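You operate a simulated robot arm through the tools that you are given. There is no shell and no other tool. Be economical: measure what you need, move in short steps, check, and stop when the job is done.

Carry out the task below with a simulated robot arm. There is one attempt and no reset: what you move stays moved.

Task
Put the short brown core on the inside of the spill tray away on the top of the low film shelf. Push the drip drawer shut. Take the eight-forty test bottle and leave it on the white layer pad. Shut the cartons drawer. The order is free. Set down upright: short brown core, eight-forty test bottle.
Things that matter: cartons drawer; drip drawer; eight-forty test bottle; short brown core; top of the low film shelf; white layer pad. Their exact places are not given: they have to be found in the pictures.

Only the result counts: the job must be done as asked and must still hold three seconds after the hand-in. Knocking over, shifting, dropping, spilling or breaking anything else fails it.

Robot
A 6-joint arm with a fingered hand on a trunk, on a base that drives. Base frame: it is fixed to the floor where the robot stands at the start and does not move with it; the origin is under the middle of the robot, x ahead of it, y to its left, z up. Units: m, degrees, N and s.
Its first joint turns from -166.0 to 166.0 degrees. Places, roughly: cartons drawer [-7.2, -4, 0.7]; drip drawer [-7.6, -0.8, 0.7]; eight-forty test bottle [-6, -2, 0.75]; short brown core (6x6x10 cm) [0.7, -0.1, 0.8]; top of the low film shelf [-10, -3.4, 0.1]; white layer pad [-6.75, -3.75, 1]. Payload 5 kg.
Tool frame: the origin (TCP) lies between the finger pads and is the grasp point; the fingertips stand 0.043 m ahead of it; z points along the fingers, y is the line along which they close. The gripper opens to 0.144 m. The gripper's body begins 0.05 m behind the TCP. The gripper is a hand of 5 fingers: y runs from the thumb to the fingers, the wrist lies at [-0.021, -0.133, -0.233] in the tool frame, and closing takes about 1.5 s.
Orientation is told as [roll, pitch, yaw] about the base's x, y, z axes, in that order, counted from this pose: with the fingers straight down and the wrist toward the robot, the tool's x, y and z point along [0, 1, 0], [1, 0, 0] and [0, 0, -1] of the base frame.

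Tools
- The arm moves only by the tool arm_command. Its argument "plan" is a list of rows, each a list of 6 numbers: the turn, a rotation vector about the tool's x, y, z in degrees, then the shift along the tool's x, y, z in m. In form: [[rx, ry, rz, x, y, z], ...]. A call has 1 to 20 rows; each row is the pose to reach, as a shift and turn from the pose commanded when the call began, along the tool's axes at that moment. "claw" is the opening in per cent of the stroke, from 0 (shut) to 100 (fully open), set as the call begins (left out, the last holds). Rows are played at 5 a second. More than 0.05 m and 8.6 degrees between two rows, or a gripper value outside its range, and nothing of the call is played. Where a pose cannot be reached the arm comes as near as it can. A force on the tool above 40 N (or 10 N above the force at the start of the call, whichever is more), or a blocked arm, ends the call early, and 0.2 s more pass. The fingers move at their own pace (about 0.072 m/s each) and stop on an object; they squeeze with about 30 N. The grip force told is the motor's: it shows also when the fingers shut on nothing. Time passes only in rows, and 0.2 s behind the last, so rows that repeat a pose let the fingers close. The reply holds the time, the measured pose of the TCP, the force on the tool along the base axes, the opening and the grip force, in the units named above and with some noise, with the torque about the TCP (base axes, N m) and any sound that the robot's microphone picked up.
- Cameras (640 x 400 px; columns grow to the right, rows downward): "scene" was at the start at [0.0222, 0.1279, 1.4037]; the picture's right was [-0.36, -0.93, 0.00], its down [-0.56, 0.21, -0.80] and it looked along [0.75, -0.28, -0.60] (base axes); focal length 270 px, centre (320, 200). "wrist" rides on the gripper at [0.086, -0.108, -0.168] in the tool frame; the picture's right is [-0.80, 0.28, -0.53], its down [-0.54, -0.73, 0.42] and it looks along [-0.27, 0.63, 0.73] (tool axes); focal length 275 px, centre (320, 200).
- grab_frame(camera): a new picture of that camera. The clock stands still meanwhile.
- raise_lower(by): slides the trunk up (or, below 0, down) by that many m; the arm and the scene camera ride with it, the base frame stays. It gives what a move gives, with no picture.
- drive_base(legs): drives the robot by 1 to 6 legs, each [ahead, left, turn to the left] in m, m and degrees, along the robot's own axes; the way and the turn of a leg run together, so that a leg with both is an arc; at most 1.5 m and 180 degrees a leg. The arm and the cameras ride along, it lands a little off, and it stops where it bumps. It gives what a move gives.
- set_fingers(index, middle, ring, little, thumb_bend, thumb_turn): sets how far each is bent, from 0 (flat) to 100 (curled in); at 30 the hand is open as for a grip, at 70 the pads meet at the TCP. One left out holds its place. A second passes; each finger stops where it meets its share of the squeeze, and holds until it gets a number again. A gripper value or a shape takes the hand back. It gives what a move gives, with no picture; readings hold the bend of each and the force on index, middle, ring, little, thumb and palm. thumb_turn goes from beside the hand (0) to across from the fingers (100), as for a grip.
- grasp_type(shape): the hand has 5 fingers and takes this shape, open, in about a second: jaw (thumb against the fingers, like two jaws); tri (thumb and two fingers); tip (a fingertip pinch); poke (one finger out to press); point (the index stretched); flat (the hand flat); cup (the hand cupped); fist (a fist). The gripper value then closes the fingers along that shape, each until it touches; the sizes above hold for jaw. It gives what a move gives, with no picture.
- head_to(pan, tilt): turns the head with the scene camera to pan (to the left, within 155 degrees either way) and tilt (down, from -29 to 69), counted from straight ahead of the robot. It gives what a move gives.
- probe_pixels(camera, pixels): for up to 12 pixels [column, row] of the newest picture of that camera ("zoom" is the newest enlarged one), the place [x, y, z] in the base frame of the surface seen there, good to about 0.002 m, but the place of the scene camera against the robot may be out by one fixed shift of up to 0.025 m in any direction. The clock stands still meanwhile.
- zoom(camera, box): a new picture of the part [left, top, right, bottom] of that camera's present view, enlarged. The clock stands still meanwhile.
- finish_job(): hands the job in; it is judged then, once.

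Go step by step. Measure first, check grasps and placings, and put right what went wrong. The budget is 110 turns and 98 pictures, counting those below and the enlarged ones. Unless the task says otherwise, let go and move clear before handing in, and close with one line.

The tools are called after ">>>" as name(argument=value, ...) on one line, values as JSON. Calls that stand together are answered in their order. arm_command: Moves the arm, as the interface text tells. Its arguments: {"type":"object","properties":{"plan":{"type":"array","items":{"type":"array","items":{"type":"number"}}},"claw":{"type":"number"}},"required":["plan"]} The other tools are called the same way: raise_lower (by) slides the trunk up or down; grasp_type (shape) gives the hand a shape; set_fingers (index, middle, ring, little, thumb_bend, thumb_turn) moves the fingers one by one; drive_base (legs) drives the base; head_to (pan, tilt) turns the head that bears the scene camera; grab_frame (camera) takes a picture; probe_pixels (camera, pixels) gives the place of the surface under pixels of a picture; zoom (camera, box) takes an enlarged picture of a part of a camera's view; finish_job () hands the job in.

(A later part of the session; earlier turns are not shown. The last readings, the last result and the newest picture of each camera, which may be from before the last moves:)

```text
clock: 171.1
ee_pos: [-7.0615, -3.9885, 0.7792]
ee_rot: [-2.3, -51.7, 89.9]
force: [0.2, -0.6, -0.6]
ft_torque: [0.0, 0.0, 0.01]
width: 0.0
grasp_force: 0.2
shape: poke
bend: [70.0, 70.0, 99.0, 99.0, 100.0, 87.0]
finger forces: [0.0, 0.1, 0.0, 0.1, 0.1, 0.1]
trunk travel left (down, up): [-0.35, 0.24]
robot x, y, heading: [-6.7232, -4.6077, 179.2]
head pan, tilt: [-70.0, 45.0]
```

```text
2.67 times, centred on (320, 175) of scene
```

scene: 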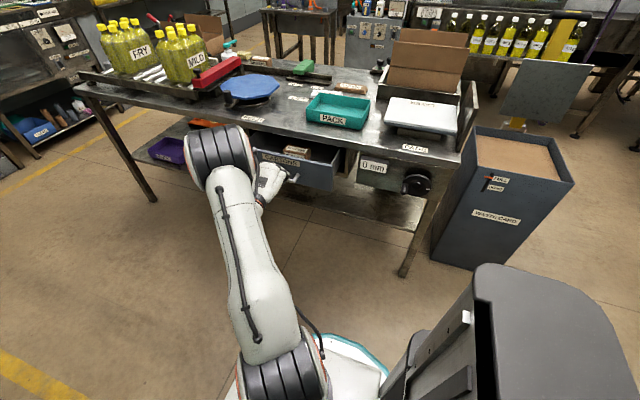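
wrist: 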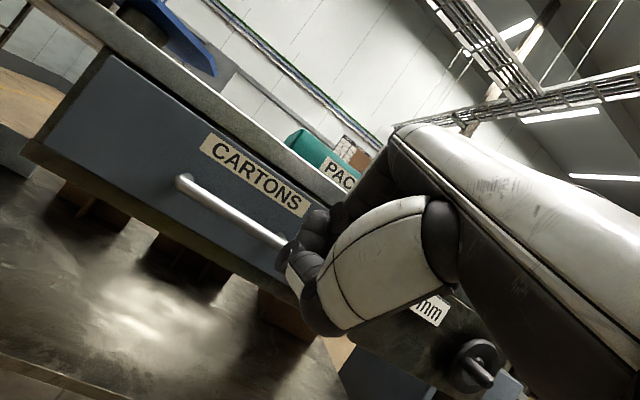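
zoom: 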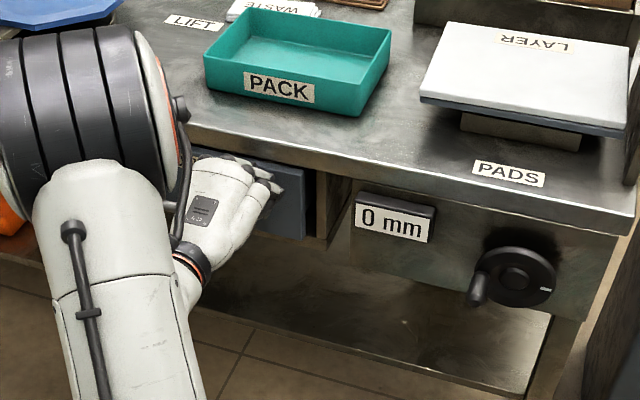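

The finger is close to the panel. I'll push on by 4 cm and measure the front.

>>> drive_base(legs=[[0, -0.04, 0]])

>>> zoom(camera="scene", box=[200, 100, 440, 250])

>>> probe_pixels(camera="zoom", pixels=[[290, 200], [295, 220], [285, 210], [300, 205], [300, 150], [325, 220], [330, 200], [275, 190]])

```text
clock: 172.1
ee_pos: [-7.0618, -3.9579, 0.7779]
ee_rot: [-2.7, -51.4, 90.6]
force: [3.8, -23.7, 5.5]
ft_torque: [-0.02, -0.09, -0.4]
width: 0.0
grasp_force: 0.0
shape: poke
bend: [70.0, 70.0, 99.0, 99.0, 100.0, 87.0]
finger forces: [0.0, 23.9, 0.1, 0.0, 0.0, 0.0]
trunk travel left (down, up): [-0.35, 0.24]
robot x, y, heading: [-6.7257, -4.5678, 179.6]
head pan, tilt: [-70.0, 45.0]
stopped in leg 1: the force on the tool passed its limit (the readings are from after the stop); the commanded pose is now the measured one
```

```text
2.67 times, centred on (320, 175) of scene
```

zoom: 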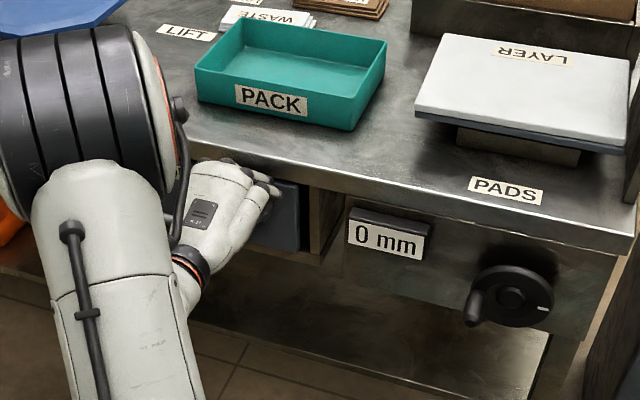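

```text
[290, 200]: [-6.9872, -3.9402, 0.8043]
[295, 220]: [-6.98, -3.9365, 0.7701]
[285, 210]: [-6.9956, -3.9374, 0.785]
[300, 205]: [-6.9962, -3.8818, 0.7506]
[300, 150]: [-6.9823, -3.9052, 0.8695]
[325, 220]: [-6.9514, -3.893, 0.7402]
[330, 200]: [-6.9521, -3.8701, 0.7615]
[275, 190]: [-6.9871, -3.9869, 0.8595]
```

A clear stop: 24 N straight back, front at -3.937. I'll back off and re-check.

>>> drive_base(legs=[[0, 0.2, 0]])

>>> zoom(camera="scene", box=[200, 80, 480, 260])

>>> probe_pixels(camera="zoom", pixels=[[270, 180], [250, 190], [230, 110], [335, 195], [290, 180], [440, 100], [500, 60], [420, 70]])

```text
clock: 173.7
ee_pos: [-7.0671, -4.1585, 0.7778]
ee_rot: [-2.4, -51.5, 90.6]
force: [0.0, 0.9, -0.3]
ft_torque: [0.01, 0.0, -0.02]
width: 0.0
grasp_force: 0.2
shape: poke
bend: [70.0, 70.0, 99.0, 99.0, 100.0, 87.0]
finger forces: [0.0, 0.1, 0.1, 0.0, 0.0, 0.0]
trunk travel left (down, up): [-0.35, 0.24]
robot x, y, heading: [-6.7271, -4.7716, 179.4]
head pan, tilt: [-70.0, 45.0]
```

```text
2.22 times, centred on (340, 170) of scene
```

zoom: 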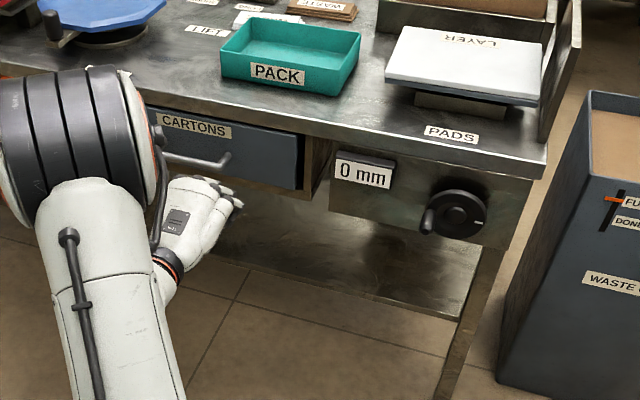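

```text
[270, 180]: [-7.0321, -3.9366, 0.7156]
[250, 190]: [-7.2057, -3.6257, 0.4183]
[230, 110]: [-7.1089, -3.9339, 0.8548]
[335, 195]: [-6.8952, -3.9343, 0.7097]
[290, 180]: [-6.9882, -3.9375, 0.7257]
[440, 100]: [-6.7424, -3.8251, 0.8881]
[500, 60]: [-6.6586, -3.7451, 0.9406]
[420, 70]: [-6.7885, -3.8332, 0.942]
```

The cartons drawer is shut and stays. Now I'll look for the eight-forty test bottle around (-6,-2), bearing -105° from here.

>>> head_to(pan=-108, tilt=18)

>>> grab_frame(camera="scene")

>>> zoom(camera="scene", box=[230, 120, 450, 260])

```text
clock: 174.8
ee_pos: [-7.0656, -4.1576, 0.7782]
ee_rot: [-2.5, -51.5, 90.6]
force: [0.0, 0.1, 0.2]
ft_torque: [-0.02, 0.01, 0.02]
width: 0.0
grasp_force: 0.1
shape: poke
bend: [70.0, 70.0, 99.0, 99.0, 100.0, 87.0]
finger forces: [0.2, 0.0, 0.0, 0.0, 0.0, 0.0]
trunk travel left (down, up): [-0.35, 0.24]
robot x, y, heading: [-6.7245, -4.7723, 179.8]
head pan, tilt: [-108.0, 18.0]
```

```text
40 pictures are left
```

scene: 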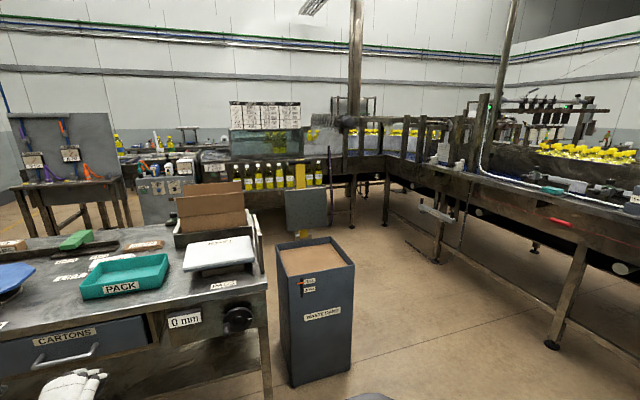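

```text
2.86 times, centred on (340, 190) of scene
```

zoom: 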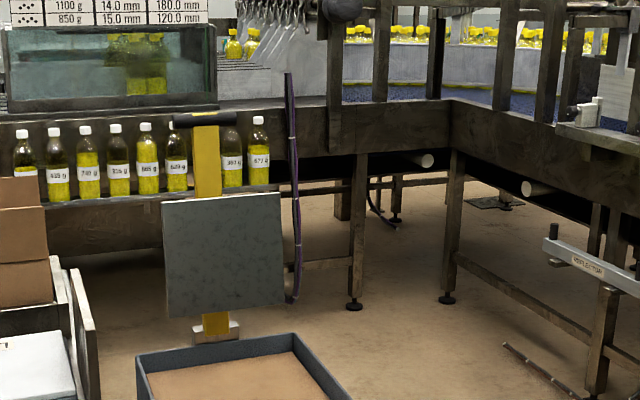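

A row of bottles with gram labels stands there. I'll zoom tightly to read them.

>>> zoom(camera="scene", box=[230, 155, 330, 195])

>>> probe_pixels(camera="scene", pixels=[[245, 180], [260, 180], [318, 180], [300, 190], [303, 235], [305, 210], [355, 225], [384, 225], [240, 195], [445, 215], [290, 175], [330, 140]])

```text
6.40 times, centred on (280, 175) of scene
```

zoom: 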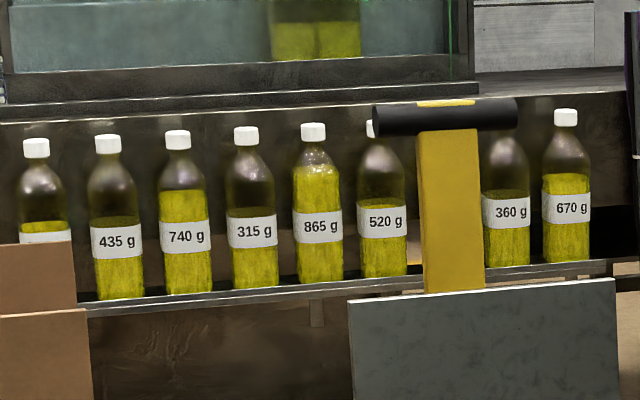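

```text
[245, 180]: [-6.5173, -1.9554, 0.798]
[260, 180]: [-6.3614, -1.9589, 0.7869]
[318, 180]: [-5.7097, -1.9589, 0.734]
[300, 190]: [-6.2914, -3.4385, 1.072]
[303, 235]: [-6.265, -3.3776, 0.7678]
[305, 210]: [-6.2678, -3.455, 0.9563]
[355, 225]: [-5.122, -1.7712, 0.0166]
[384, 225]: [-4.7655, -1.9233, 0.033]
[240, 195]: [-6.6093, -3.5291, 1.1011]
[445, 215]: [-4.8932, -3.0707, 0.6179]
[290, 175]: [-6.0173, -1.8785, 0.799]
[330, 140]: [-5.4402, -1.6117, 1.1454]
```

The labels read …, 435, 740, 315, 865, 520, [hidden by the yellow post], 360, 670. I'll first bring the hand back upright and higher for driving, then drive to a place where the hidden ones are visible.

>>> arm_command(plan=[[0, 0, 0, 0, 0.03, -0.034], [7, 0, 0, 0, 0.06, -0.068], [14, 0, 0, 0, 0.09, -0.1], [21, 0, 0, 0, 0.125, -0.135], [28, 1, 0, 0, 0.155, -0.17], [35, 1, 0, 0, 0.185, -0.205], [43, 2, 0, 0, 0.22, -0.24], [51, 2, 0, 0, 0.22, -0.24], [51, 2, 0, 0, 0.22, -0.24]])

>>> grasp_type(shape="jaw")

>>> probe_pixels(camera="scene", pixels=[[352, 268], [350, 365], [550, 345], [440, 250], [325, 210], [620, 240], [420, 375], [500, 385]])

```text
clock: 176.8
ee_pos: [-7.0757, -4.2077, 1.0995]
ee_rot: [0.2, -0.3, 89.5]
force: [1.2, 0.5, 0.4]
ft_torque: [-0.02, 0.01, 0.01]
width: 0.0
grasp_force: 0.0
shape: poke
bend: [70.0, 70.0, 99.0, 99.0, 100.0, 87.0]
finger forces: [0.0, 0.0, 0.0, 0.0, 0.0, 0.0]
trunk travel left (down, up): [-0.35, 0.24]
robot x, y, heading: [-6.7254, -4.771, 180.0]
head pan, tilt: [-108.0, 18.0]
```

```text
clock: 177.7
ee_pos: [-7.0749, -4.2068, 1.0998]
ee_rot: [0.2, -0.5, 89.5]
force: [-0.3, 0.2, 0.6]
ft_torque: [0.0, -0.02, 0.0]
width: 0.1438
grasp_force: 0.1
shape: jaw
bend: [30.0, 30.0, 30.0, 30.0, 30.0, 98.0]
finger forces: [0.0, 0.0, 0.0, 0.0, 0.0, 0.0]
trunk travel left (down, up): [-0.35, 0.24]
robot x, y, heading: [-6.727, -4.7686, 179.6]
head pan, tilt: [-108.0, 18.0]
```

```text
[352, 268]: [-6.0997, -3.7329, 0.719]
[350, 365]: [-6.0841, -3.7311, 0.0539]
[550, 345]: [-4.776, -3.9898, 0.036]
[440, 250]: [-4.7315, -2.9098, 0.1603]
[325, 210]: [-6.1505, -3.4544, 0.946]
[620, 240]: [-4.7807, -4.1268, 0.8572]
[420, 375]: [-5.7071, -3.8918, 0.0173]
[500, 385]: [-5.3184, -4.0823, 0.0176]
```

The corridor runs x -6.08 to -4.9. I'll center the arm a bit, back to x≈-5.5, and start up the corridor.

>>> arm_command(plan=[[0, 0, 0, -0.04, 0, 0], [0, 0, 0, -0.08, 0, 0], [0, 0, 0, -0.12, 0, 0], [0, 0, 0, -0.16, 0, 0], [0, 0, 0, -0.2, 0, 0], [0, 0, 0, -0.24, 0, 0], [0, 0, 0, -0.24, 0, 0]])

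>>> drive_base(legs=[[-1.22, 0, 0.4], [0, -0.8, 0]])

```text
clock: 179.3
ee_pos: [-6.8332, -4.2121, 1.0976]
ee_rot: [0.2, -0.4, 89.5]
force: [1.1, 0.2, 0.5]
ft_torque: [0.0, 0.0, -0.01]
width: 0.1442
grasp_force: 0.1
shape: jaw
bend: [30.0, 30.0, 30.0, 30.0, 30.0, 98.0]
finger forces: [0.0, 0.1, 0.0, 0.0, 0.0, 0.1]
trunk travel left (down, up): [-0.35, 0.24]
robot x, y, heading: [-6.7249, -4.7709, 179.6]
head pan, tilt: [-108.0, 18.0]
```

```text
clock: 189.4
ee_pos: [-5.5892, -3.4309, 1.0961]
ee_rot: [0.2, -0.5, 90.3]
force: [-0.7, -0.4, 0.3]
ft_torque: [0.04, 0.02, 0.05]
width: 0.1442
grasp_force: 0.0
shape: jaw
bend: [30.0, 30.0, 30.0, 30.0, 30.0, 98.0]
finger forces: [0.1, 0.1, 0.0, 0.1, 0.1, 0.0]
trunk travel left (down, up): [-0.35, 0.24]
robot x, y, heading: [-5.4759, -3.9883, -179.7]
head pan, tilt: [-108.0, 18.0]
```

On track. I'll continue to y≈-3.0 and look at the bottle row.

>>> drive_base(legs=[[0, -0.95, 0]])

>>> head_to(pan=-65, tilt=28)

>>> grab_frame(camera="scene")

```text
clock: 194.3
ee_pos: [-5.5857, -2.4978, 1.0974]
ee_rot: [0.2, -0.5, 89.5]
force: [-0.2, -1.1, -0.7]
ft_torque: [0.01, -0.02, -0.02]
width: 0.144
grasp_force: 0.0
shape: jaw
bend: [30.0, 30.0, 30.0, 30.0, 30.0, 98.0]
finger forces: [0.0, 0.0, 0.0, 0.0, 0.0, 0.0]
trunk travel left (down, up): [-0.35, 0.24]
robot x, y, heading: [-5.4765, -3.0563, 179.9]
head pan, tilt: [-108.0, 18.0]
```

```text
clock: 195.4
ee_pos: [-5.5858, -2.4973, 1.0966]
ee_rot: [0.2, -0.5, 89.7]
force: [0.3, -0.5, -0.4]
ft_torque: [0.02, -0.02, -0.04]
width: 0.1439
grasp_force: 0.0
shape: jaw
bend: [30.0, 30.0, 30.0, 30.0, 30.0, 98.0]
finger forces: [0.0, 0.0, 0.1, 0.1, 0.0, 0.0]
trunk travel left (down, up): [-0.35, 0.24]
robot x, y, heading: [-5.4768, -3.0558, 179.7]
head pan, tilt: [-65.0, 28.0]
```

```text
37 pictures are left
```

scene: 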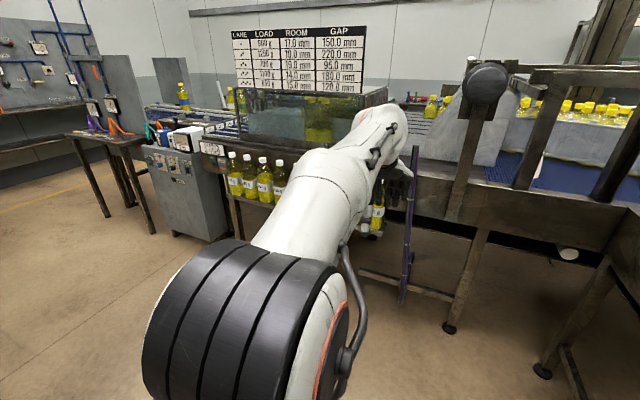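

The arm hides the row's middle. I'll move closer (y≈-2.8) and along to x≈-5.95, then use the wrist camera.

>>> drive_base(legs=[[0, -0.22, 0], [0.45, 0, 0]])

>>> grab_frame(camera="wrist")

>>> head_to(pan=-85, tilt=28)

>>> grab_frame(camera="scene")

```text
clock: 199.4
ee_pos: [-6.0455, -2.2778, 1.0982]
ee_rot: [0.2, -0.5, 90.3]
force: [-0.2, 0.7, -0.4]
ft_torque: [-0.01, 0.01, 0.02]
width: 0.144
grasp_force: 0.0
shape: jaw
bend: [30.0, 30.0, 30.0, 30.0, 30.0, 98.0]
finger forces: [0.0, 0.0, 0.0, 0.0, 0.0, 0.0]
trunk travel left (down, up): [-0.35, 0.24]
robot x, y, heading: [-5.9263, -2.8315, -179.2]
head pan, tilt: [-65.0, 28.0]
```

```text
36 pictures are left
```

wrist: 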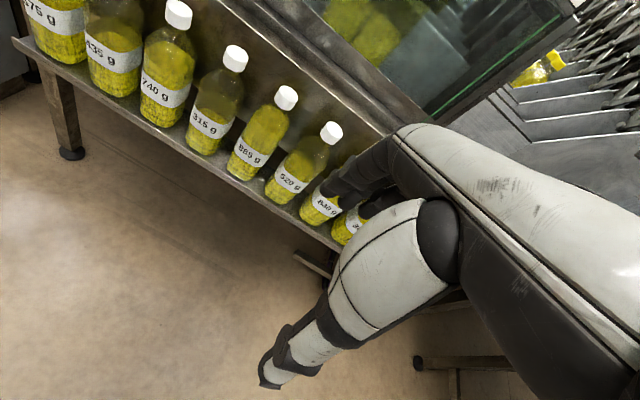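

```text
clock: 200.3
ee_pos: [-6.0454, -2.2773, 1.0969]
ee_rot: [0.2, -0.6, 90.3]
force: [0.8, -0.2, 0.0]
ft_torque: [-0.01, 0.03, 0.0]
width: 0.144
grasp_force: 0.0
shape: jaw
bend: [30.0, 30.0, 30.0, 30.0, 30.0, 98.0]
finger forces: [0.0, 0.0, 0.0, 0.0, 0.0, 0.1]
trunk travel left (down, up): [-0.35, 0.24]
robot x, y, heading: [-5.9281, -2.8343, -179.4]
head pan, tilt: [-85.0, 28.0]
```

```text
35 pictures are left
```

scene: 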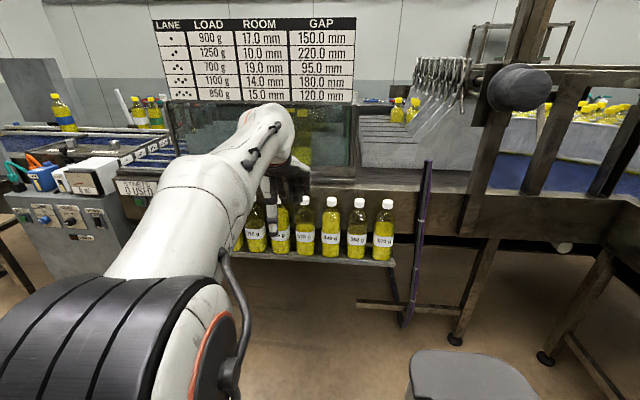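

The once-hidden bottle is at wrist (325,207) / scene (331,238). I'll zoom to read the label.

>>> zoom(camera="scene", box=[230, 185, 410, 275])

>>> probe_pixels(camera="zoom", pixels=[[360, 190], [360, 160], [360, 100], [360, 50], [265, 190], [450, 190], [360, 235], [360, 250], [340, 190], [380, 190]])

>>> probe_pixels(camera="wrist", pixels=[[322, 205], [285, 180], [330, 130], [310, 230], [285, 95], [345, 255]])

```text
3.56 times, centred on (320, 230) of scene
```

zoom: 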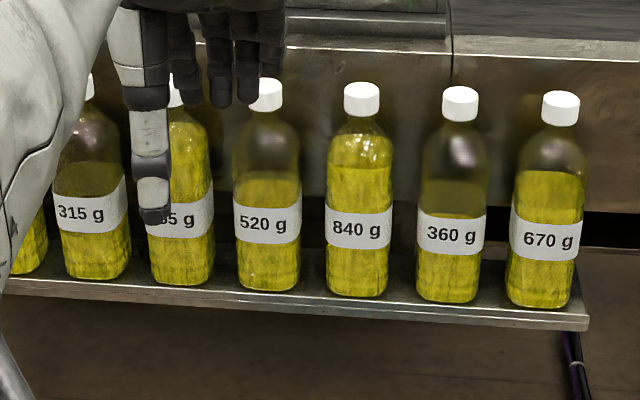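

```text
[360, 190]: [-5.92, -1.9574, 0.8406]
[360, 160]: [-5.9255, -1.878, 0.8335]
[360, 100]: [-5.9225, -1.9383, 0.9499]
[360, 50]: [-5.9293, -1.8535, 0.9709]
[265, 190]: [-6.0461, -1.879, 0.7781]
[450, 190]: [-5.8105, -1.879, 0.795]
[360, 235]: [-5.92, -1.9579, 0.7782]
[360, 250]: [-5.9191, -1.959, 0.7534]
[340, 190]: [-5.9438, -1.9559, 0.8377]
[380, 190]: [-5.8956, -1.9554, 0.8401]
```

```text
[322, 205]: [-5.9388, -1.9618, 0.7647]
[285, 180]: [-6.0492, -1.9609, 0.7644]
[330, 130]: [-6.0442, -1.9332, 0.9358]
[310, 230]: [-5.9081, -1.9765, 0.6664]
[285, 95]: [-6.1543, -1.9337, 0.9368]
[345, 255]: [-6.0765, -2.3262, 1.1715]
```

The 840 g bottle is zoom (360,230), at x≈-5.92. The wall is right behind the bottles, so I'll grip cap/neck from above. I'll measure the cap and the structure above it.

>>> probe_pixels(camera="zoom", pixels=[[362, 86], [347, 102], [377, 102], [362, 112], [362, 125], [362, 145], [460, 95], [266, 87], [500, 45], [500, 60], [400, 130], [400, 60]])

>>> probe_pixels(camera="scene", pixels=[[320, 170], [350, 150], [370, 170], [330, 178], [390, 185], [300, 140], [425, 170], [420, 250]])

```text
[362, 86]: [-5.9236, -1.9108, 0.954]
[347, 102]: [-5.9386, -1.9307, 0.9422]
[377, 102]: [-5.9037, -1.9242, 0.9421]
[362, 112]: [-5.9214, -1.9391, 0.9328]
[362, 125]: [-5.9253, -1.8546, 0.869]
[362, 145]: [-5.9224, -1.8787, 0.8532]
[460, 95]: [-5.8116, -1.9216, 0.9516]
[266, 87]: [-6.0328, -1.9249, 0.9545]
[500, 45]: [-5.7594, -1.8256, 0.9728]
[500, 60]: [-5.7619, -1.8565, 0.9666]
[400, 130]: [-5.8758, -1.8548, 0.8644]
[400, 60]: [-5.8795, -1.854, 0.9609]
```

```text
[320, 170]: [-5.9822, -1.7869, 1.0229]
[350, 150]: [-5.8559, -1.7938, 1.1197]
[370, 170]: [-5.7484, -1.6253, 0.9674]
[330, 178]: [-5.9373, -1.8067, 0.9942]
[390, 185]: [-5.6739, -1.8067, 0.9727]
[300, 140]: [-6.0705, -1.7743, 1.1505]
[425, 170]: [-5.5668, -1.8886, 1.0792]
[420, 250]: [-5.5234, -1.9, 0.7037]
```

The cap centre is ≈(-5.921,-1.92), top z≈0.936, with the wall at y -1.855 and the tank at -1.79. I'll turn the hand 45° and come nearer at safe height for a wrist view.

>>> arm_command(plan=[[0, 0, 5.6, -0.015, 0.025, 0], [0, 0, 11.2, -0.03, 0.05, 0], [0, 0, 16.9, -0.045, 0.075, 0], [0, 0, 22.5, -0.06, 0.1, 0], [0, 0, 28.1, -0.075, 0.125, 0], [0, 0, 33.7, -0.09, 0.15, 0], [0, 0, 39.4, -0.11, 0.175, 0], [0, 0, 45, -0.1235, 0.2, 0], [0, 0, 45, -0.1235, 0.227, 0], [0, 0, 45, -0.1235, 0.227, 0]])

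>>> grab_frame(camera="wrist")

```text
clock: 202.5
ee_pos: [-5.9244, -2.0555, 1.0878]
ee_rot: [0.3, 0.0, 45.2]
force: [1.1, 2.1, -1.1]
ft_torque: [-0.09, -0.01, 0.05]
width: 0.1439
grasp_force: 0.0
shape: jaw
bend: [30.0, 30.0, 30.0, 30.0, 30.0, 97.0]
finger forces: [0.1, 0.0, 0.1, 0.0, 0.0, 0.0]
out of reach, approached as far as the arm can: row 9, 10
trunk travel left (down, up): [-0.35, 0.24]
robot x, y, heading: [-5.9299, -2.835, -179.3]
head pan, tilt: [-85.0, 28.0]
```

```text
33 pictures are left
```

wrist: 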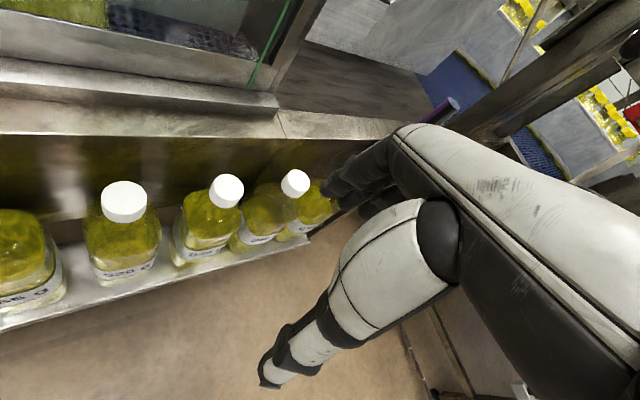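

>>> probe_pixels(camera="wrist", pixels=[[124, 190], [104, 205], [145, 205], [227, 180], [212, 190], [240, 195], [296, 173], [283, 185], [306, 190], [120, 225], [270, 105], [250, 120]])

>>> drive_base(legs=[[0, -0.1, 0]])

>>> zoom(camera="wrist", box=[0, 120, 400, 370])

```text
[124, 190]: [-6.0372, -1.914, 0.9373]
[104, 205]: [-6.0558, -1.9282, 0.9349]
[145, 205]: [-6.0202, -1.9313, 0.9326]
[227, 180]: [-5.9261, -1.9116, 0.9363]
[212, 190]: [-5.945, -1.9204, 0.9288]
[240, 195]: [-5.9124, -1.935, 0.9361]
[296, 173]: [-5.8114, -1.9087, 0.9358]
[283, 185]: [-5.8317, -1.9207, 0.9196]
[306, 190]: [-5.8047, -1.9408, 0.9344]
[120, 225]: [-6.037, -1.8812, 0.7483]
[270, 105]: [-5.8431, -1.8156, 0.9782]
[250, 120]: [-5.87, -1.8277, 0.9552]
```

```text
clock: 203.6
ee_pos: [-5.926, -1.9578, 1.0896]
ee_rot: [0.3, -0.1, 45.2]
force: [-0.6, 1.4, -0.2]
ft_torque: [-0.01, -0.02, -0.03]
width: 0.1436
grasp_force: 0.1
shape: jaw
bend: [30.0, 30.0, 30.0, 30.0, 30.0, 97.0]
finger forces: [0.1, 0.0, 0.1, 0.1, 0.0, 0.1]
trunk travel left (down, up): [-0.35, 0.24]
robot x, y, heading: [-5.9299, -2.7337, -179.6]
head pan, tilt: [-85.0, 28.0]
```

```text
1.60 times, centred on (200, 245) of wrist
```

zoom: 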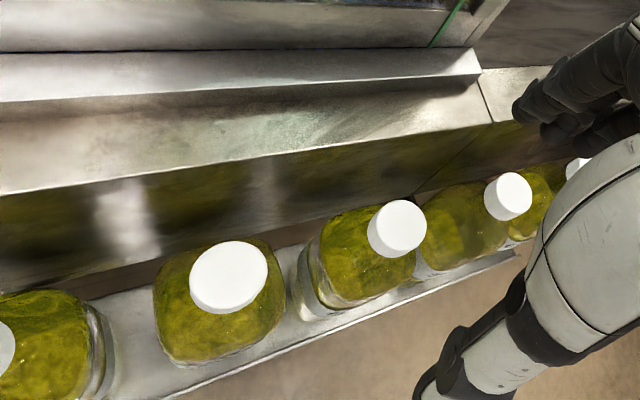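

The 840 cap from the wrist: centre ≈(-5.928,-1.922), top 0.936. I'll draw the arm back 8 cm and bring the base 8 cm closer to gain reach, then confirm with a picture.

>>> arm_command(plan=[[0, 0, 0, -0.028, -0.028, 0], [0, 0, 0, -0.057, -0.057, 0], [0, 0, 0, -0.057, -0.057, 0]])

>>> drive_base(legs=[[0, -0.08, 0]])

>>> grab_frame(camera="wrist")

```text
clock: 204.4
ee_pos: [-5.9249, -2.038, 1.0934]
ee_rot: [0.6, -0.4, 45.4]
force: [0.4, -0.7, 1.3]
ft_torque: [0.12, -0.02, -0.01]
width: 0.1439
grasp_force: 0.1
shape: jaw
bend: [30.0, 30.0, 30.0, 30.0, 30.0, 98.0]
finger forces: [0.0, 0.0, 0.0, 0.0, 0.0, 0.0]
trunk travel left (down, up): [-0.35, 0.24]
robot x, y, heading: [-5.9294, -2.7325, -179.5]
head pan, tilt: [-85.0, 28.0]
```

```text
clock: 205.5
ee_pos: [-5.9249, -1.9552, 1.0902]
ee_rot: [0.4, -0.3, 45.1]
force: [0.5, -0.1, -0.4]
ft_torque: [0.02, -0.01, -0.01]
width: 0.1439
grasp_force: 0.1
shape: jaw
bend: [30.0, 30.0, 30.0, 30.0, 30.0, 98.0]
finger forces: [0.1, 0.1, 0.0, 0.0, 0.1, 0.0]
trunk travel left (down, up): [-0.35, 0.24]
robot x, y, heading: [-5.9294, -2.6512, -179.8]
head pan, tilt: [-85.0, 28.0]
```

```text
31 pictures are left
```

wrist: 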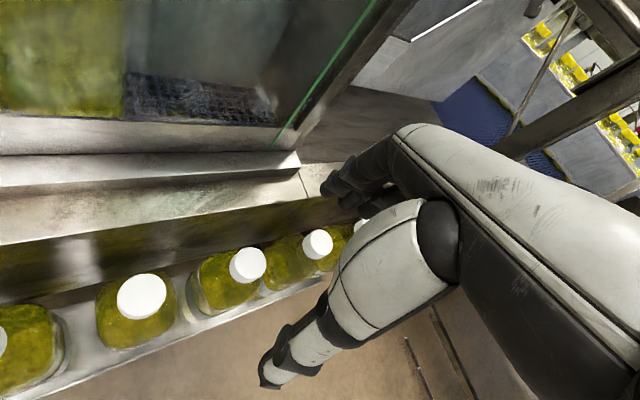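

>>> probe_pixels(camera="wrist", pixels=[[249, 249], [233, 268], [264, 260], [250, 280], [260, 252], [318, 232], [305, 248], [141, 278], [235, 258], [250, 262]])

```text
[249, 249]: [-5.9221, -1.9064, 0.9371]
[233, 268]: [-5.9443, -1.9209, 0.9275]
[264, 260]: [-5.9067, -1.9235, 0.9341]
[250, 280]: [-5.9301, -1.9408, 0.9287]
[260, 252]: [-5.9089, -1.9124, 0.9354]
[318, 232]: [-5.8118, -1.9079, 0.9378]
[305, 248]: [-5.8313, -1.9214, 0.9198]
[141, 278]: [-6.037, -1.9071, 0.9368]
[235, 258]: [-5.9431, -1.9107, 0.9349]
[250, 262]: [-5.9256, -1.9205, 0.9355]
```

The 840 cap is confirmed at wrist (249,262): centre (-5.926,-1.922). I'll center over it, narrow the hand to 70 %, and come partly down.

>>> arm_command(plan=[[0, 0, 0, 0.012, 0.012, 0], [0, 0, 0, 0.024, 0.023, 0], [0, 0, 0, 0.024, 0.023, 0.02], [0, 0, 0, 0.024, 0.023, 0.05], [0, 0, 0, 0.024, 0.023, 0.08], [0, 0, 0, 0.024, 0.023, 0.08]], claw=70)

>>> grab_frame(camera="wrist")

```text
clock: 206.9
ee_pos: [-5.9225, -1.9209, 1.0096]
ee_rot: [0.4, -0.2, 45.2]
force: [-0.1, 0.6, 0.0]
ft_torque: [-0.03, 0.01, -0.02]
width: 0.1011
grasp_force: 0.1
shape: jaw
bend: [27.0, 37.0, 35.0, 35.0, 59.0, 99.0]
finger forces: [0.0, 0.0, 0.1, 0.0, 0.0, 0.0]
trunk travel left (down, up): [-0.35, 0.24]
robot x, y, heading: [-5.9323, -2.649, -179.4]
head pan, tilt: [-85.0, 28.0]
```

```text
30 pictures are left
```

wrist: 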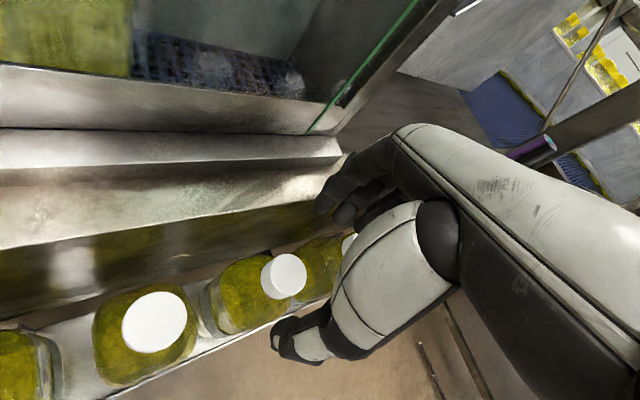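

The cap shows at (284,276), within a few mm of the expected point. I'll correct 3 mm and descend to z≈0.921.

>>> arm_command(plan=[[0, 0, 0, 0.002, -0.003, 0.02], [0, 0, 0, 0.002, -0.003, 0.04], [0, 0, 0, 0.002, -0.003, 0.06], [0, 0, 0, 0.002, -0.003, 0.078], [0, 0, 0, 0.002, -0.003, 0.089], [0, 0, 0, 0.002, -0.003, 0.089]])

>>> grab_frame(camera="wrist")

```text
clock: 208.0
ee_pos: [-5.9282, -1.9195, 0.9445]
ee_rot: [1.0, -1.6, 45.7]
force: [-1.0, -11.7, 21.0]
ft_torque: [0.25, -2.26, -0.58]
width: 0.0994
grasp_force: 0.0
shape: jaw
bend: [29.0, 37.0, 35.0, 32.0, 59.0, 99.0]
finger forces: [9.1, 0.1, 0.0, 23.6, 0.0, 0.0]
trunk travel left (down, up): [-0.35, 0.24]
robot x, y, heading: [-5.9296, -2.6494, -179.4]
head pan, tilt: [-85.0, 28.0]
stopped in row 5: the force on the tool passed its limit (the readings are from after the stop); the commanded pose is now the measured one
```

```text
29 pictures are left
```

wrist: 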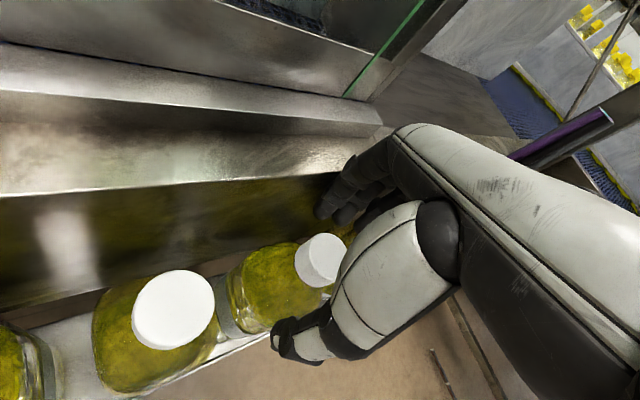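

The little and index fingers touched something (24 N and 9 N), likely the neighbour's cap and the wall. I'll raise straight up and check the neighbours.

>>> arm_command(plan=[[0, 0, 0, 0, 0, -0.01], [0, 0, 0, 0, 0, -0.03], [0, 0, 0, 0, 0, -0.06], [0, 0, 0, 0, 0, -0.1], [0, 0, 0, 0, 0, -0.14], [0, 0, 0, 0, 0, -0.14]])

>>> zoom(camera="scene", box=[230, 185, 410, 285])

```text
clock: 209.4
ee_pos: [-5.9278, -1.9185, 1.0808]
ee_rot: [0.7, -1.0, 45.6]
force: [0.4, -1.0, 0.0]
ft_torque: [0.0, 0.03, -0.01]
width: 0.101
grasp_force: 0.0
shape: jaw
bend: [27.0, 37.0, 35.0, 35.0, 59.0, 99.0]
finger forces: [0.0, 0.1, 0.0, 0.0, 0.1, 0.0]
trunk travel left (down, up): [-0.35, 0.24]
robot x, y, heading: [-5.9287, -2.6568, -179.8]
head pan, tilt: [-85.0, 28.0]
```

```text
3.56 times, centred on (320, 235) of scene
```

zoom: 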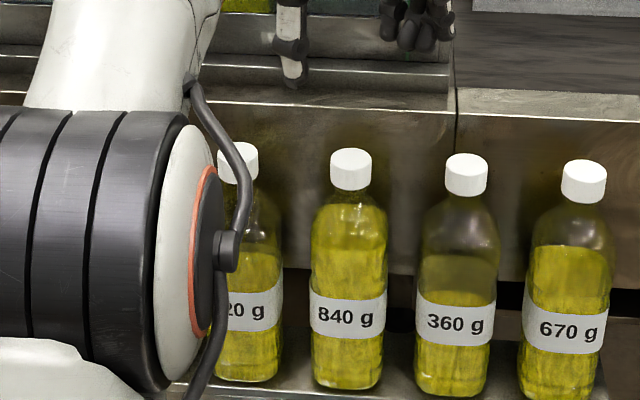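

The bottles are all upright. I'll verify that 360 hasn't moved (scene probe vs earlier -5.8116,-1.9216).

>>> probe_pixels(camera="zoom", pixels=[[466, 158], [450, 180], [484, 180], [466, 190], [351, 154], [334, 172], [369, 172], [351, 185], [584, 165], [460, 325], [345, 315]])

>>> grasp_type(shape="tri")

>>> grab_frame(camera="wrist")

```text
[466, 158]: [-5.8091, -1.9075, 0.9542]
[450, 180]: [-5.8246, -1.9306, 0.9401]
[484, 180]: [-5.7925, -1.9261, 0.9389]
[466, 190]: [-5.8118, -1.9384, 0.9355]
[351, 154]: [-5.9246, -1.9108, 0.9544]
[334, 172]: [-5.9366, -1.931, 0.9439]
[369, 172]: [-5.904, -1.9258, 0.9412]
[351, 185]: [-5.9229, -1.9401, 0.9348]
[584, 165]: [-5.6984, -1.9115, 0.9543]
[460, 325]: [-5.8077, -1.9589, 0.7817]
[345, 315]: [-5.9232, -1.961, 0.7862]
```

```text
clock: 210.3
ee_pos: [-5.9282, -1.919, 1.0808]
ee_rot: [0.8, -1.1, 45.6]
force: [-0.8, 0.4, 0.3]
ft_torque: [-0.04, 0.01, 0.0]
width: 0.1436
grasp_force: 0.1
shape: tri
bend: [30.0, 30.0, 99.0, 99.0, 30.0, 98.0]
finger forces: [0.0, 0.0, 0.0, 0.0, 0.1, 0.0]
trunk travel left (down, up): [-0.35, 0.24]
robot x, y, heading: [-5.9301, -2.6507, -179.6]
head pan, tilt: [-85.0, 28.0]
```

```text
27 pictures are left
```

wrist: 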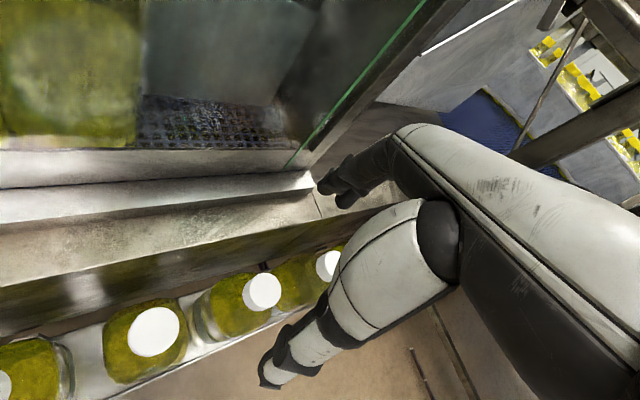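

The bottles haven't moved. In tri shape the ring and little fingers are curled away. I'll measure where the thumb and fingers lie relative to the TCP to plan clearance over the neighbours.

>>> probe_pixels(camera="wrist", pixels=[[390, 260], [345, 300], [310, 345], [275, 375], [268, 365], [440, 240], [345, 195], [325, 185], [370, 160], [345, 280], [420, 290]])

```text
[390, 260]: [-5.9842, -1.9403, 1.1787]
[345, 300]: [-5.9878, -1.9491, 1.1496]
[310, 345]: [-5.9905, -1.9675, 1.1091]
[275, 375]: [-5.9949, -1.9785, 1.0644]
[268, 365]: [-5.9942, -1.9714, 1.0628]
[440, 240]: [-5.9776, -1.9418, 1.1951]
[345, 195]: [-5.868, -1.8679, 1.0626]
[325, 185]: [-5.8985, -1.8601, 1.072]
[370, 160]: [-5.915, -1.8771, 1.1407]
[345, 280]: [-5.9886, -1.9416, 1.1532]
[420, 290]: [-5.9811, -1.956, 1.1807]
```

Thumb and fingers run nearly vertical, so turning the hand to yaw≈15° with a narrower opening will fit between the neighbouring caps. I'll do that at this height.

>>> arm_command(plan=[[0, 0, 7.5, 0, 0, 0], [0, 0, 15, 0, 0, 0], [0, 0, 22.5, 0, 0, 0], [0, 0, 30, 0, -0.002, 0], [0, 0, 30, 0, -0.002, 0.03], [0, 0, 30, 0, -0.002, 0.06], [0, 0, 30, 0, -0.002, 0.06]], claw=55)

>>> grab_frame(camera="wrist")

```text
clock: 211.9
ee_pos: [-5.9289, -1.9217, 1.0182]
ee_rot: [1.2, -0.5, 15.7]
force: [-0.7, 1.0, -1.6]
ft_torque: [0.0, -0.02, -0.02]
width: 0.0797
grasp_force: 0.0
shape: tri
bend: [74.0, 43.0, 99.0, 99.0, 68.0, 100.0]
finger forces: [0.0, 0.1, 0.1, 0.0, 0.1, 0.0]
trunk travel left (down, up): [-0.35, 0.24]
robot x, y, heading: [-5.9321, -2.6511, -179.6]
head pan, tilt: [-85.0, 28.0]
```

```text
26 pictures are left
```

wrist: 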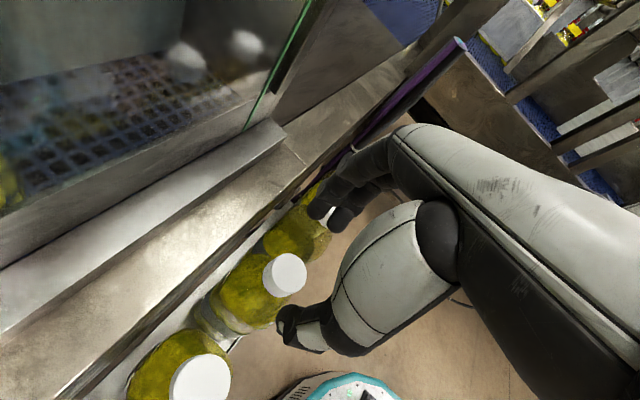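

>>> probe_pixels(camera="wrist", pixels=[[318, 207], [340, 220], [345, 190], [285, 335], [300, 320], [285, 268], [370, 175], [275, 280], [300, 285]])

>>> zoom(camera="wrist", box=[230, 140, 430, 370])

```text
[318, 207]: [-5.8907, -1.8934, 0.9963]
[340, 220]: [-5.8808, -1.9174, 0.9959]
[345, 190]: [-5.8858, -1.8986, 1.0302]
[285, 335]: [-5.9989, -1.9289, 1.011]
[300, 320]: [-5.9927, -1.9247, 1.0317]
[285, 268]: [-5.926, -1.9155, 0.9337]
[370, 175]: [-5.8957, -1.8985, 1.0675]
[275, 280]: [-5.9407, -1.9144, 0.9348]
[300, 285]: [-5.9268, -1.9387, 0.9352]
```

```text
1.74 times, centred on (330, 255) of wrist
```

zoom: 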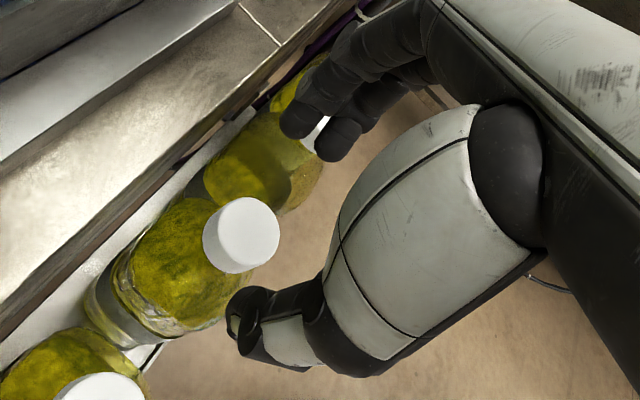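

The fingertips are at rel. (+0.04, +0.03) and (+0.05, 0), the thumb at (-0.07,-0.01), and the cap is centred between them. I'll descend to z≈0.922.

>>> arm_command(plan=[[0, 0, 0, 0, 0.005, 0.02], [0, 0, 0, 0, 0.005, 0.04], [0, 0, 0, 0, 0.005, 0.06], [0, 0, 0, 0, 0.005, 0.075], [0, 0, 0, 0, 0.005, 0.087], [0, 0, 0, 0, 0.005, 0.096], [0, 0, 0, 0, 0.005, 0.096]])

>>> grab_frame(camera="wrist")

```text
clock: 213.5
ee_pos: [-5.9238, -1.9181, 0.9214]
ee_rot: [1.2, -0.5, 15.6]
force: [0.3, -0.3, -0.2]
ft_torque: [0.02, 0.02, -0.04]
width: 0.0798
grasp_force: 0.2
shape: tri
bend: [74.0, 43.0, 99.0, 99.0, 68.0, 100.0]
finger forces: [0.0, 0.0, 0.0, 0.0, 0.0, 0.0]
trunk travel left (down, up): [-0.35, 0.24]
robot x, y, heading: [-5.9306, -2.6554, -179.3]
head pan, tilt: [-85.0, 28.0]
```

```text
24 pictures are left
```

wrist: 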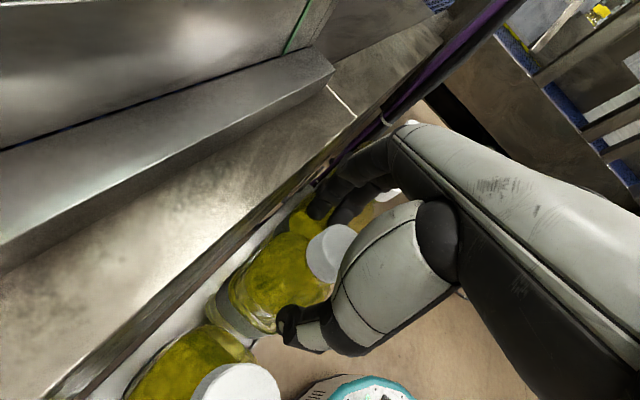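

No contact, and the cap is between thumb and fingers. I'll close.

>>> arm_command(plan=[[0, 0, 0, 0, 0, 0], [0, 0, 0, 0, 0, 0], [0, 0, 0, 0, 0, 0], [0, 0, 0, 0, 0, 0], [0, 0, 0, 0, 0, 0], [0, 0, 0, 0, 0, 0], [0, 0, 0, 0, 0, 0], [0, 0, 0, 0, 0, 0]], claw=0)

>>> grab_frame(camera="wrist")

```text
clock: 215.3
ee_pos: [-5.923, -1.9178, 0.9245]
ee_rot: [1.4, -0.6, 15.6]
force: [1.3, 3.8, 16.8]
ft_torque: [0.42, -0.83, 0.08]
width: 0.0291
grasp_force: 29.6
shape: tri
bend: [73.0, 59.0, 100.0, 100.0, 75.0, 100.0]
finger forces: [17.8, 16.3, 0.0, 0.0, 28.8, 0.0]
trunk travel left (down, up): [-0.35, 0.24]
robot x, y, heading: [-5.9325, -2.6506, -179.2]
head pan, tilt: [-85.0, 28.0]
```

```text
23 pictures are left
```

wrist: 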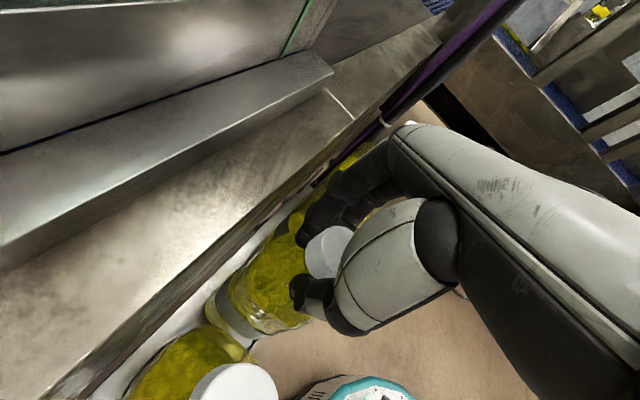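

The grip is at the neck under the cap (17/16/29 N, width 0.029). I'll lift 4 cm and check.

>>> arm_command(plan=[[0, 0, 0, 0, 0, -0.008], [0, 0, 0, 0, 0, -0.016], [0, 0, 0, 0, 0, -0.025], [0, 0, 0, 0, 0, -0.04], [0, 0, 0, 0, 0, -0.04]])

>>> grab_frame(camera="wrist")

```text
clock: 216.5
ee_pos: [-5.924, -1.9178, 0.9606]
ee_rot: [1.2, -0.5, 15.6]
force: [0.1, -0.1, -8.0]
ft_torque: [0.0, -0.04, -0.01]
width: 0.0261
grasp_force: 29.7
shape: tri
bend: [73.0, 61.0, 100.0, 100.0, 76.0, 100.0]
finger forces: [11.2, 11.3, 0.0, 0.0, 24.4, 0.0]
trunk travel left (down, up): [-0.35, 0.24]
robot x, y, heading: [-5.9294, -2.6536, -179.3]
head pan, tilt: [-85.0, 28.0]
```

```text
22 pictures are left
```

wrist: 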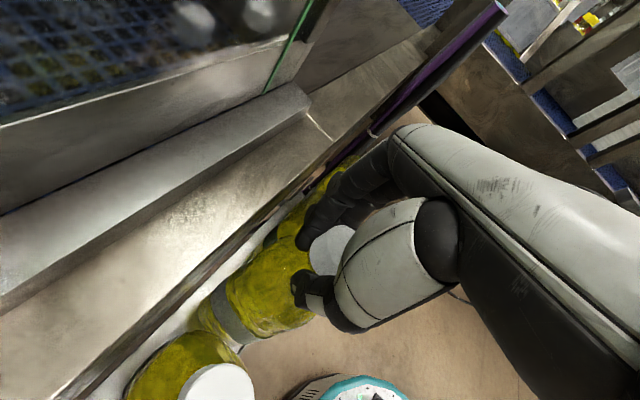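

The weight reads 8 N (= 840 g): the right bottle, held under the cap. I'll lift 6 cm more and pull it out of the row by driving the base away.

>>> arm_command(plan=[[0, 0, 0, 0, 0, -0.02], [0, 0, 0, 0, 0, -0.04], [0, 0, 0, 0, 0, -0.06], [0, 0, 0, 0, 0, -0.06]])

>>> drive_base(legs=[[0, 0.2, 0]])

>>> raise_lower(by=0.24)

>>> zoom(camera="scene", box=[160, 60, 480, 300])

```text
clock: 217.5
ee_pos: [-5.9251, -1.9202, 1.0211]
ee_rot: [1.2, -0.6, 15.7]
force: [0.2, -0.5, -8.9]
ft_torque: [0.04, -0.03, -0.01]
width: 0.0262
grasp_force: 29.7
shape: tri
bend: [73.0, 61.0, 100.0, 100.0, 76.0, 100.0]
finger forces: [11.3, 11.5, 0.0, 0.1, 24.3, 0.0]
trunk travel left (down, up): [-0.35, 0.24]
robot x, y, heading: [-5.931, -2.6523, -179.3]
head pan, tilt: [-85.0, 28.0]
```

```text
clock: 219.1
ee_pos: [-5.9261, -2.1214, 1.0205]
ee_rot: [1.1, -0.5, 15.8]
force: [0.1, -0.4, -8.3]
ft_torque: [0.0, -0.02, 0.02]
width: 0.0261
grasp_force: 29.8
shape: tri
bend: [73.0, 61.0, 100.0, 100.0, 76.0, 100.0]
finger forces: [11.4, 11.6, 0.0, 0.0, 24.2, 0.1]
trunk travel left (down, up): [-0.35, 0.24]
robot x, y, heading: [-5.9273, -2.8522, -179.2]
head pan, tilt: [-85.0, 28.0]
```

```text
clock: 221.6
ee_pos: [-5.9257, -2.1208, 1.2606]
ee_rot: [1.2, -0.5, 15.8]
force: [0.9, -0.5, -8.2]
ft_torque: [0.0, -0.05, 0.01]
width: 0.026
grasp_force: 30.5
shape: tri
bend: [73.0, 61.0, 100.0, 100.0, 76.0, 100.0]
finger forces: [11.5, 11.8, 0.0, 0.0, 24.0, 0.0]
trunk travel left (down, up): [-0.59, 0.0]
robot x, y, heading: [-5.9323, -2.8536, -179.3]
head pan, tilt: [-85.0, 28.0]
```

```text
1.67 times, centred on (320, 180) of scene
```

zoom: 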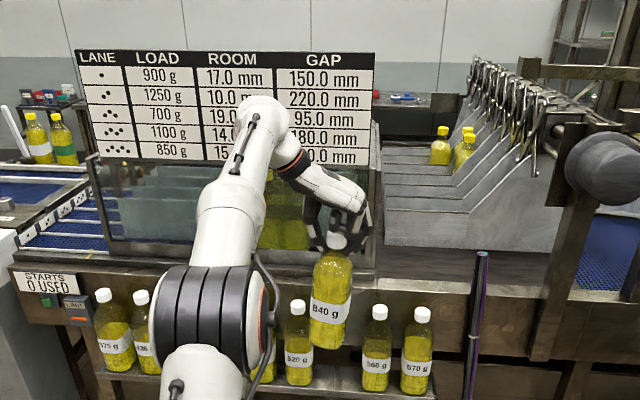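

The 840 bottle hangs upright. I'll measure its bottom against the TCP height.

>>> probe_pixels(camera="zoom", pixels=[[327, 343], [328, 335], [330, 310], [333, 285], [312, 312], [348, 312]])

```text
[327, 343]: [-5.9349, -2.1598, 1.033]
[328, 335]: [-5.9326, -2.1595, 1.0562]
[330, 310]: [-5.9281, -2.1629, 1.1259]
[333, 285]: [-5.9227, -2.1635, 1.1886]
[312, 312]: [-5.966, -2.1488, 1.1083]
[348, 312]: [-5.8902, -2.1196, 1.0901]
```

The bottle bottom is ≈0.257 below the TCP, so placing needs TCP z≈1.18 on the pad (top ≈0.922). I'll drive back down the corridor the way I came.

>>> drive_base(legs=[[-0.45, 0.1, 0], [0, 1.3, -0.5]])

>>> head_to(pan=-60, tilt=30)

```text
clock: 230.6
ee_pos: [-5.4425, -3.5273, 1.261]
ee_rot: [1.2, -0.5, 13.8]
force: [0.2, 0.4, -8.1]
ft_torque: [0.02, -0.08, -0.02]
width: 0.0257
grasp_force: 30.3
shape: tri
bend: [73.0, 61.0, 100.0, 100.0, 76.0, 100.0]
finger forces: [11.4, 12.0, 0.0, 0.0, 23.9, 0.1]
trunk travel left (down, up): [-0.59, 0.0]
robot x, y, heading: [-5.4677, -4.2587, 178.6]
head pan, tilt: [-85.0, 28.0]
```

```text
clock: 231.5
ee_pos: [-5.442, -3.5269, 1.2602]
ee_rot: [1.1, -0.5, 13.8]
force: [-0.4, 0.8, -7.8]
ft_torque: [0.05, -0.09, -0.02]
width: 0.0261
grasp_force: 30.4
shape: tri
bend: [73.0, 61.0, 100.0, 100.0, 76.0, 100.0]
finger forces: [11.5, 12.1, 0.1, 0.0, 23.5, 0.0]
trunk travel left (down, up): [-0.59, 0.0]
robot x, y, heading: [-5.473, -4.2594, 178.7]
head pan, tilt: [-60.0, 30.0]
```

The grip is steady. I'll go on to y≈-4.75 and then along to x≈-6.7.

>>> drive_base(legs=[[0, 0.5, 1.3], [1.22, 0, 0]])

>>> grab_frame(camera="scene")

>>> grab_frame(camera="wrist")

```text
clock: 240.2
ee_pos: [-6.7054, -4.0387, 1.2609]
ee_rot: [1.0, -0.5, 16.6]
force: [-0.6, -0.3, -8.1]
ft_torque: [0.04, -0.04, -0.02]
width: 0.0262
grasp_force: 29.7
shape: tri
bend: [73.0, 61.0, 100.0, 100.0, 76.0, 100.0]
finger forces: [11.6, 12.3, 0.1, 0.1, 23.7, 0.0]
trunk travel left (down, up): [-0.59, 0.0]
robot x, y, heading: [-6.697, -4.7733, -178.7]
head pan, tilt: [-60.0, 30.0]
```

```text
20 pictures are left
```

scene: 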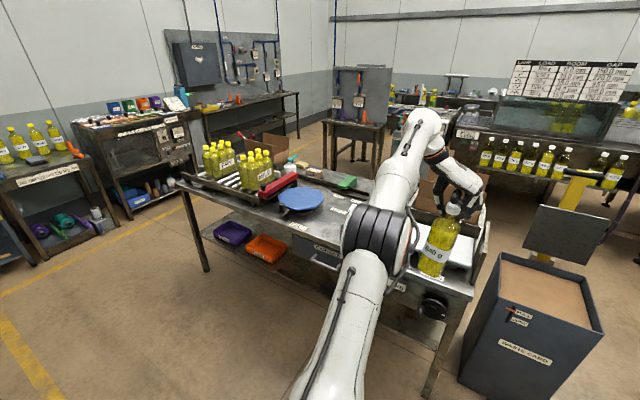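

```text
19 pictures are left
```

wrist: 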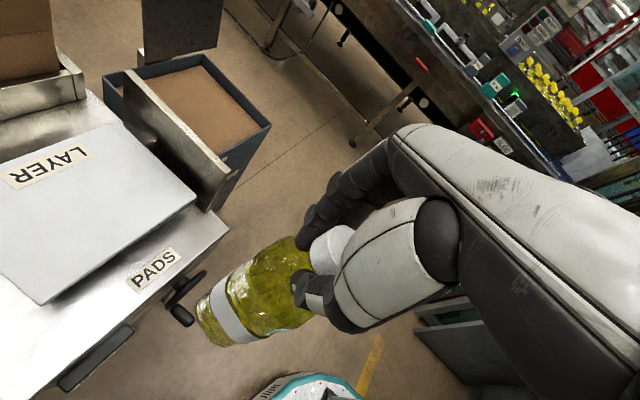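

The wrist view shows the white pad clearly. I'll measure its corners and the plate next to it.

>>> probe_pixels(camera="wrist", pixels=[[192, 196], [42, 300], [122, 128], [100, 200], [130, 75], [215, 170], [60, 90], [205, 320], [240, 345], [5, 170], [150, 100], [160, 265]])

```text
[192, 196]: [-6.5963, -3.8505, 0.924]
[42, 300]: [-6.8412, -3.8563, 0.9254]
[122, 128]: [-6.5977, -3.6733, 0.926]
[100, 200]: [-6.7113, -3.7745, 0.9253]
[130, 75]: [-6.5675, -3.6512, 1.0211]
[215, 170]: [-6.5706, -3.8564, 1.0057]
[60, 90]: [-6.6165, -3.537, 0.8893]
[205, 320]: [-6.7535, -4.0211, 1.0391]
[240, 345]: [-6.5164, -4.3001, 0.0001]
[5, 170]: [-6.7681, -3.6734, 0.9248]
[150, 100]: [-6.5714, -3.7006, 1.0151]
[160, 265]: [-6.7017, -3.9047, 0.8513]
```

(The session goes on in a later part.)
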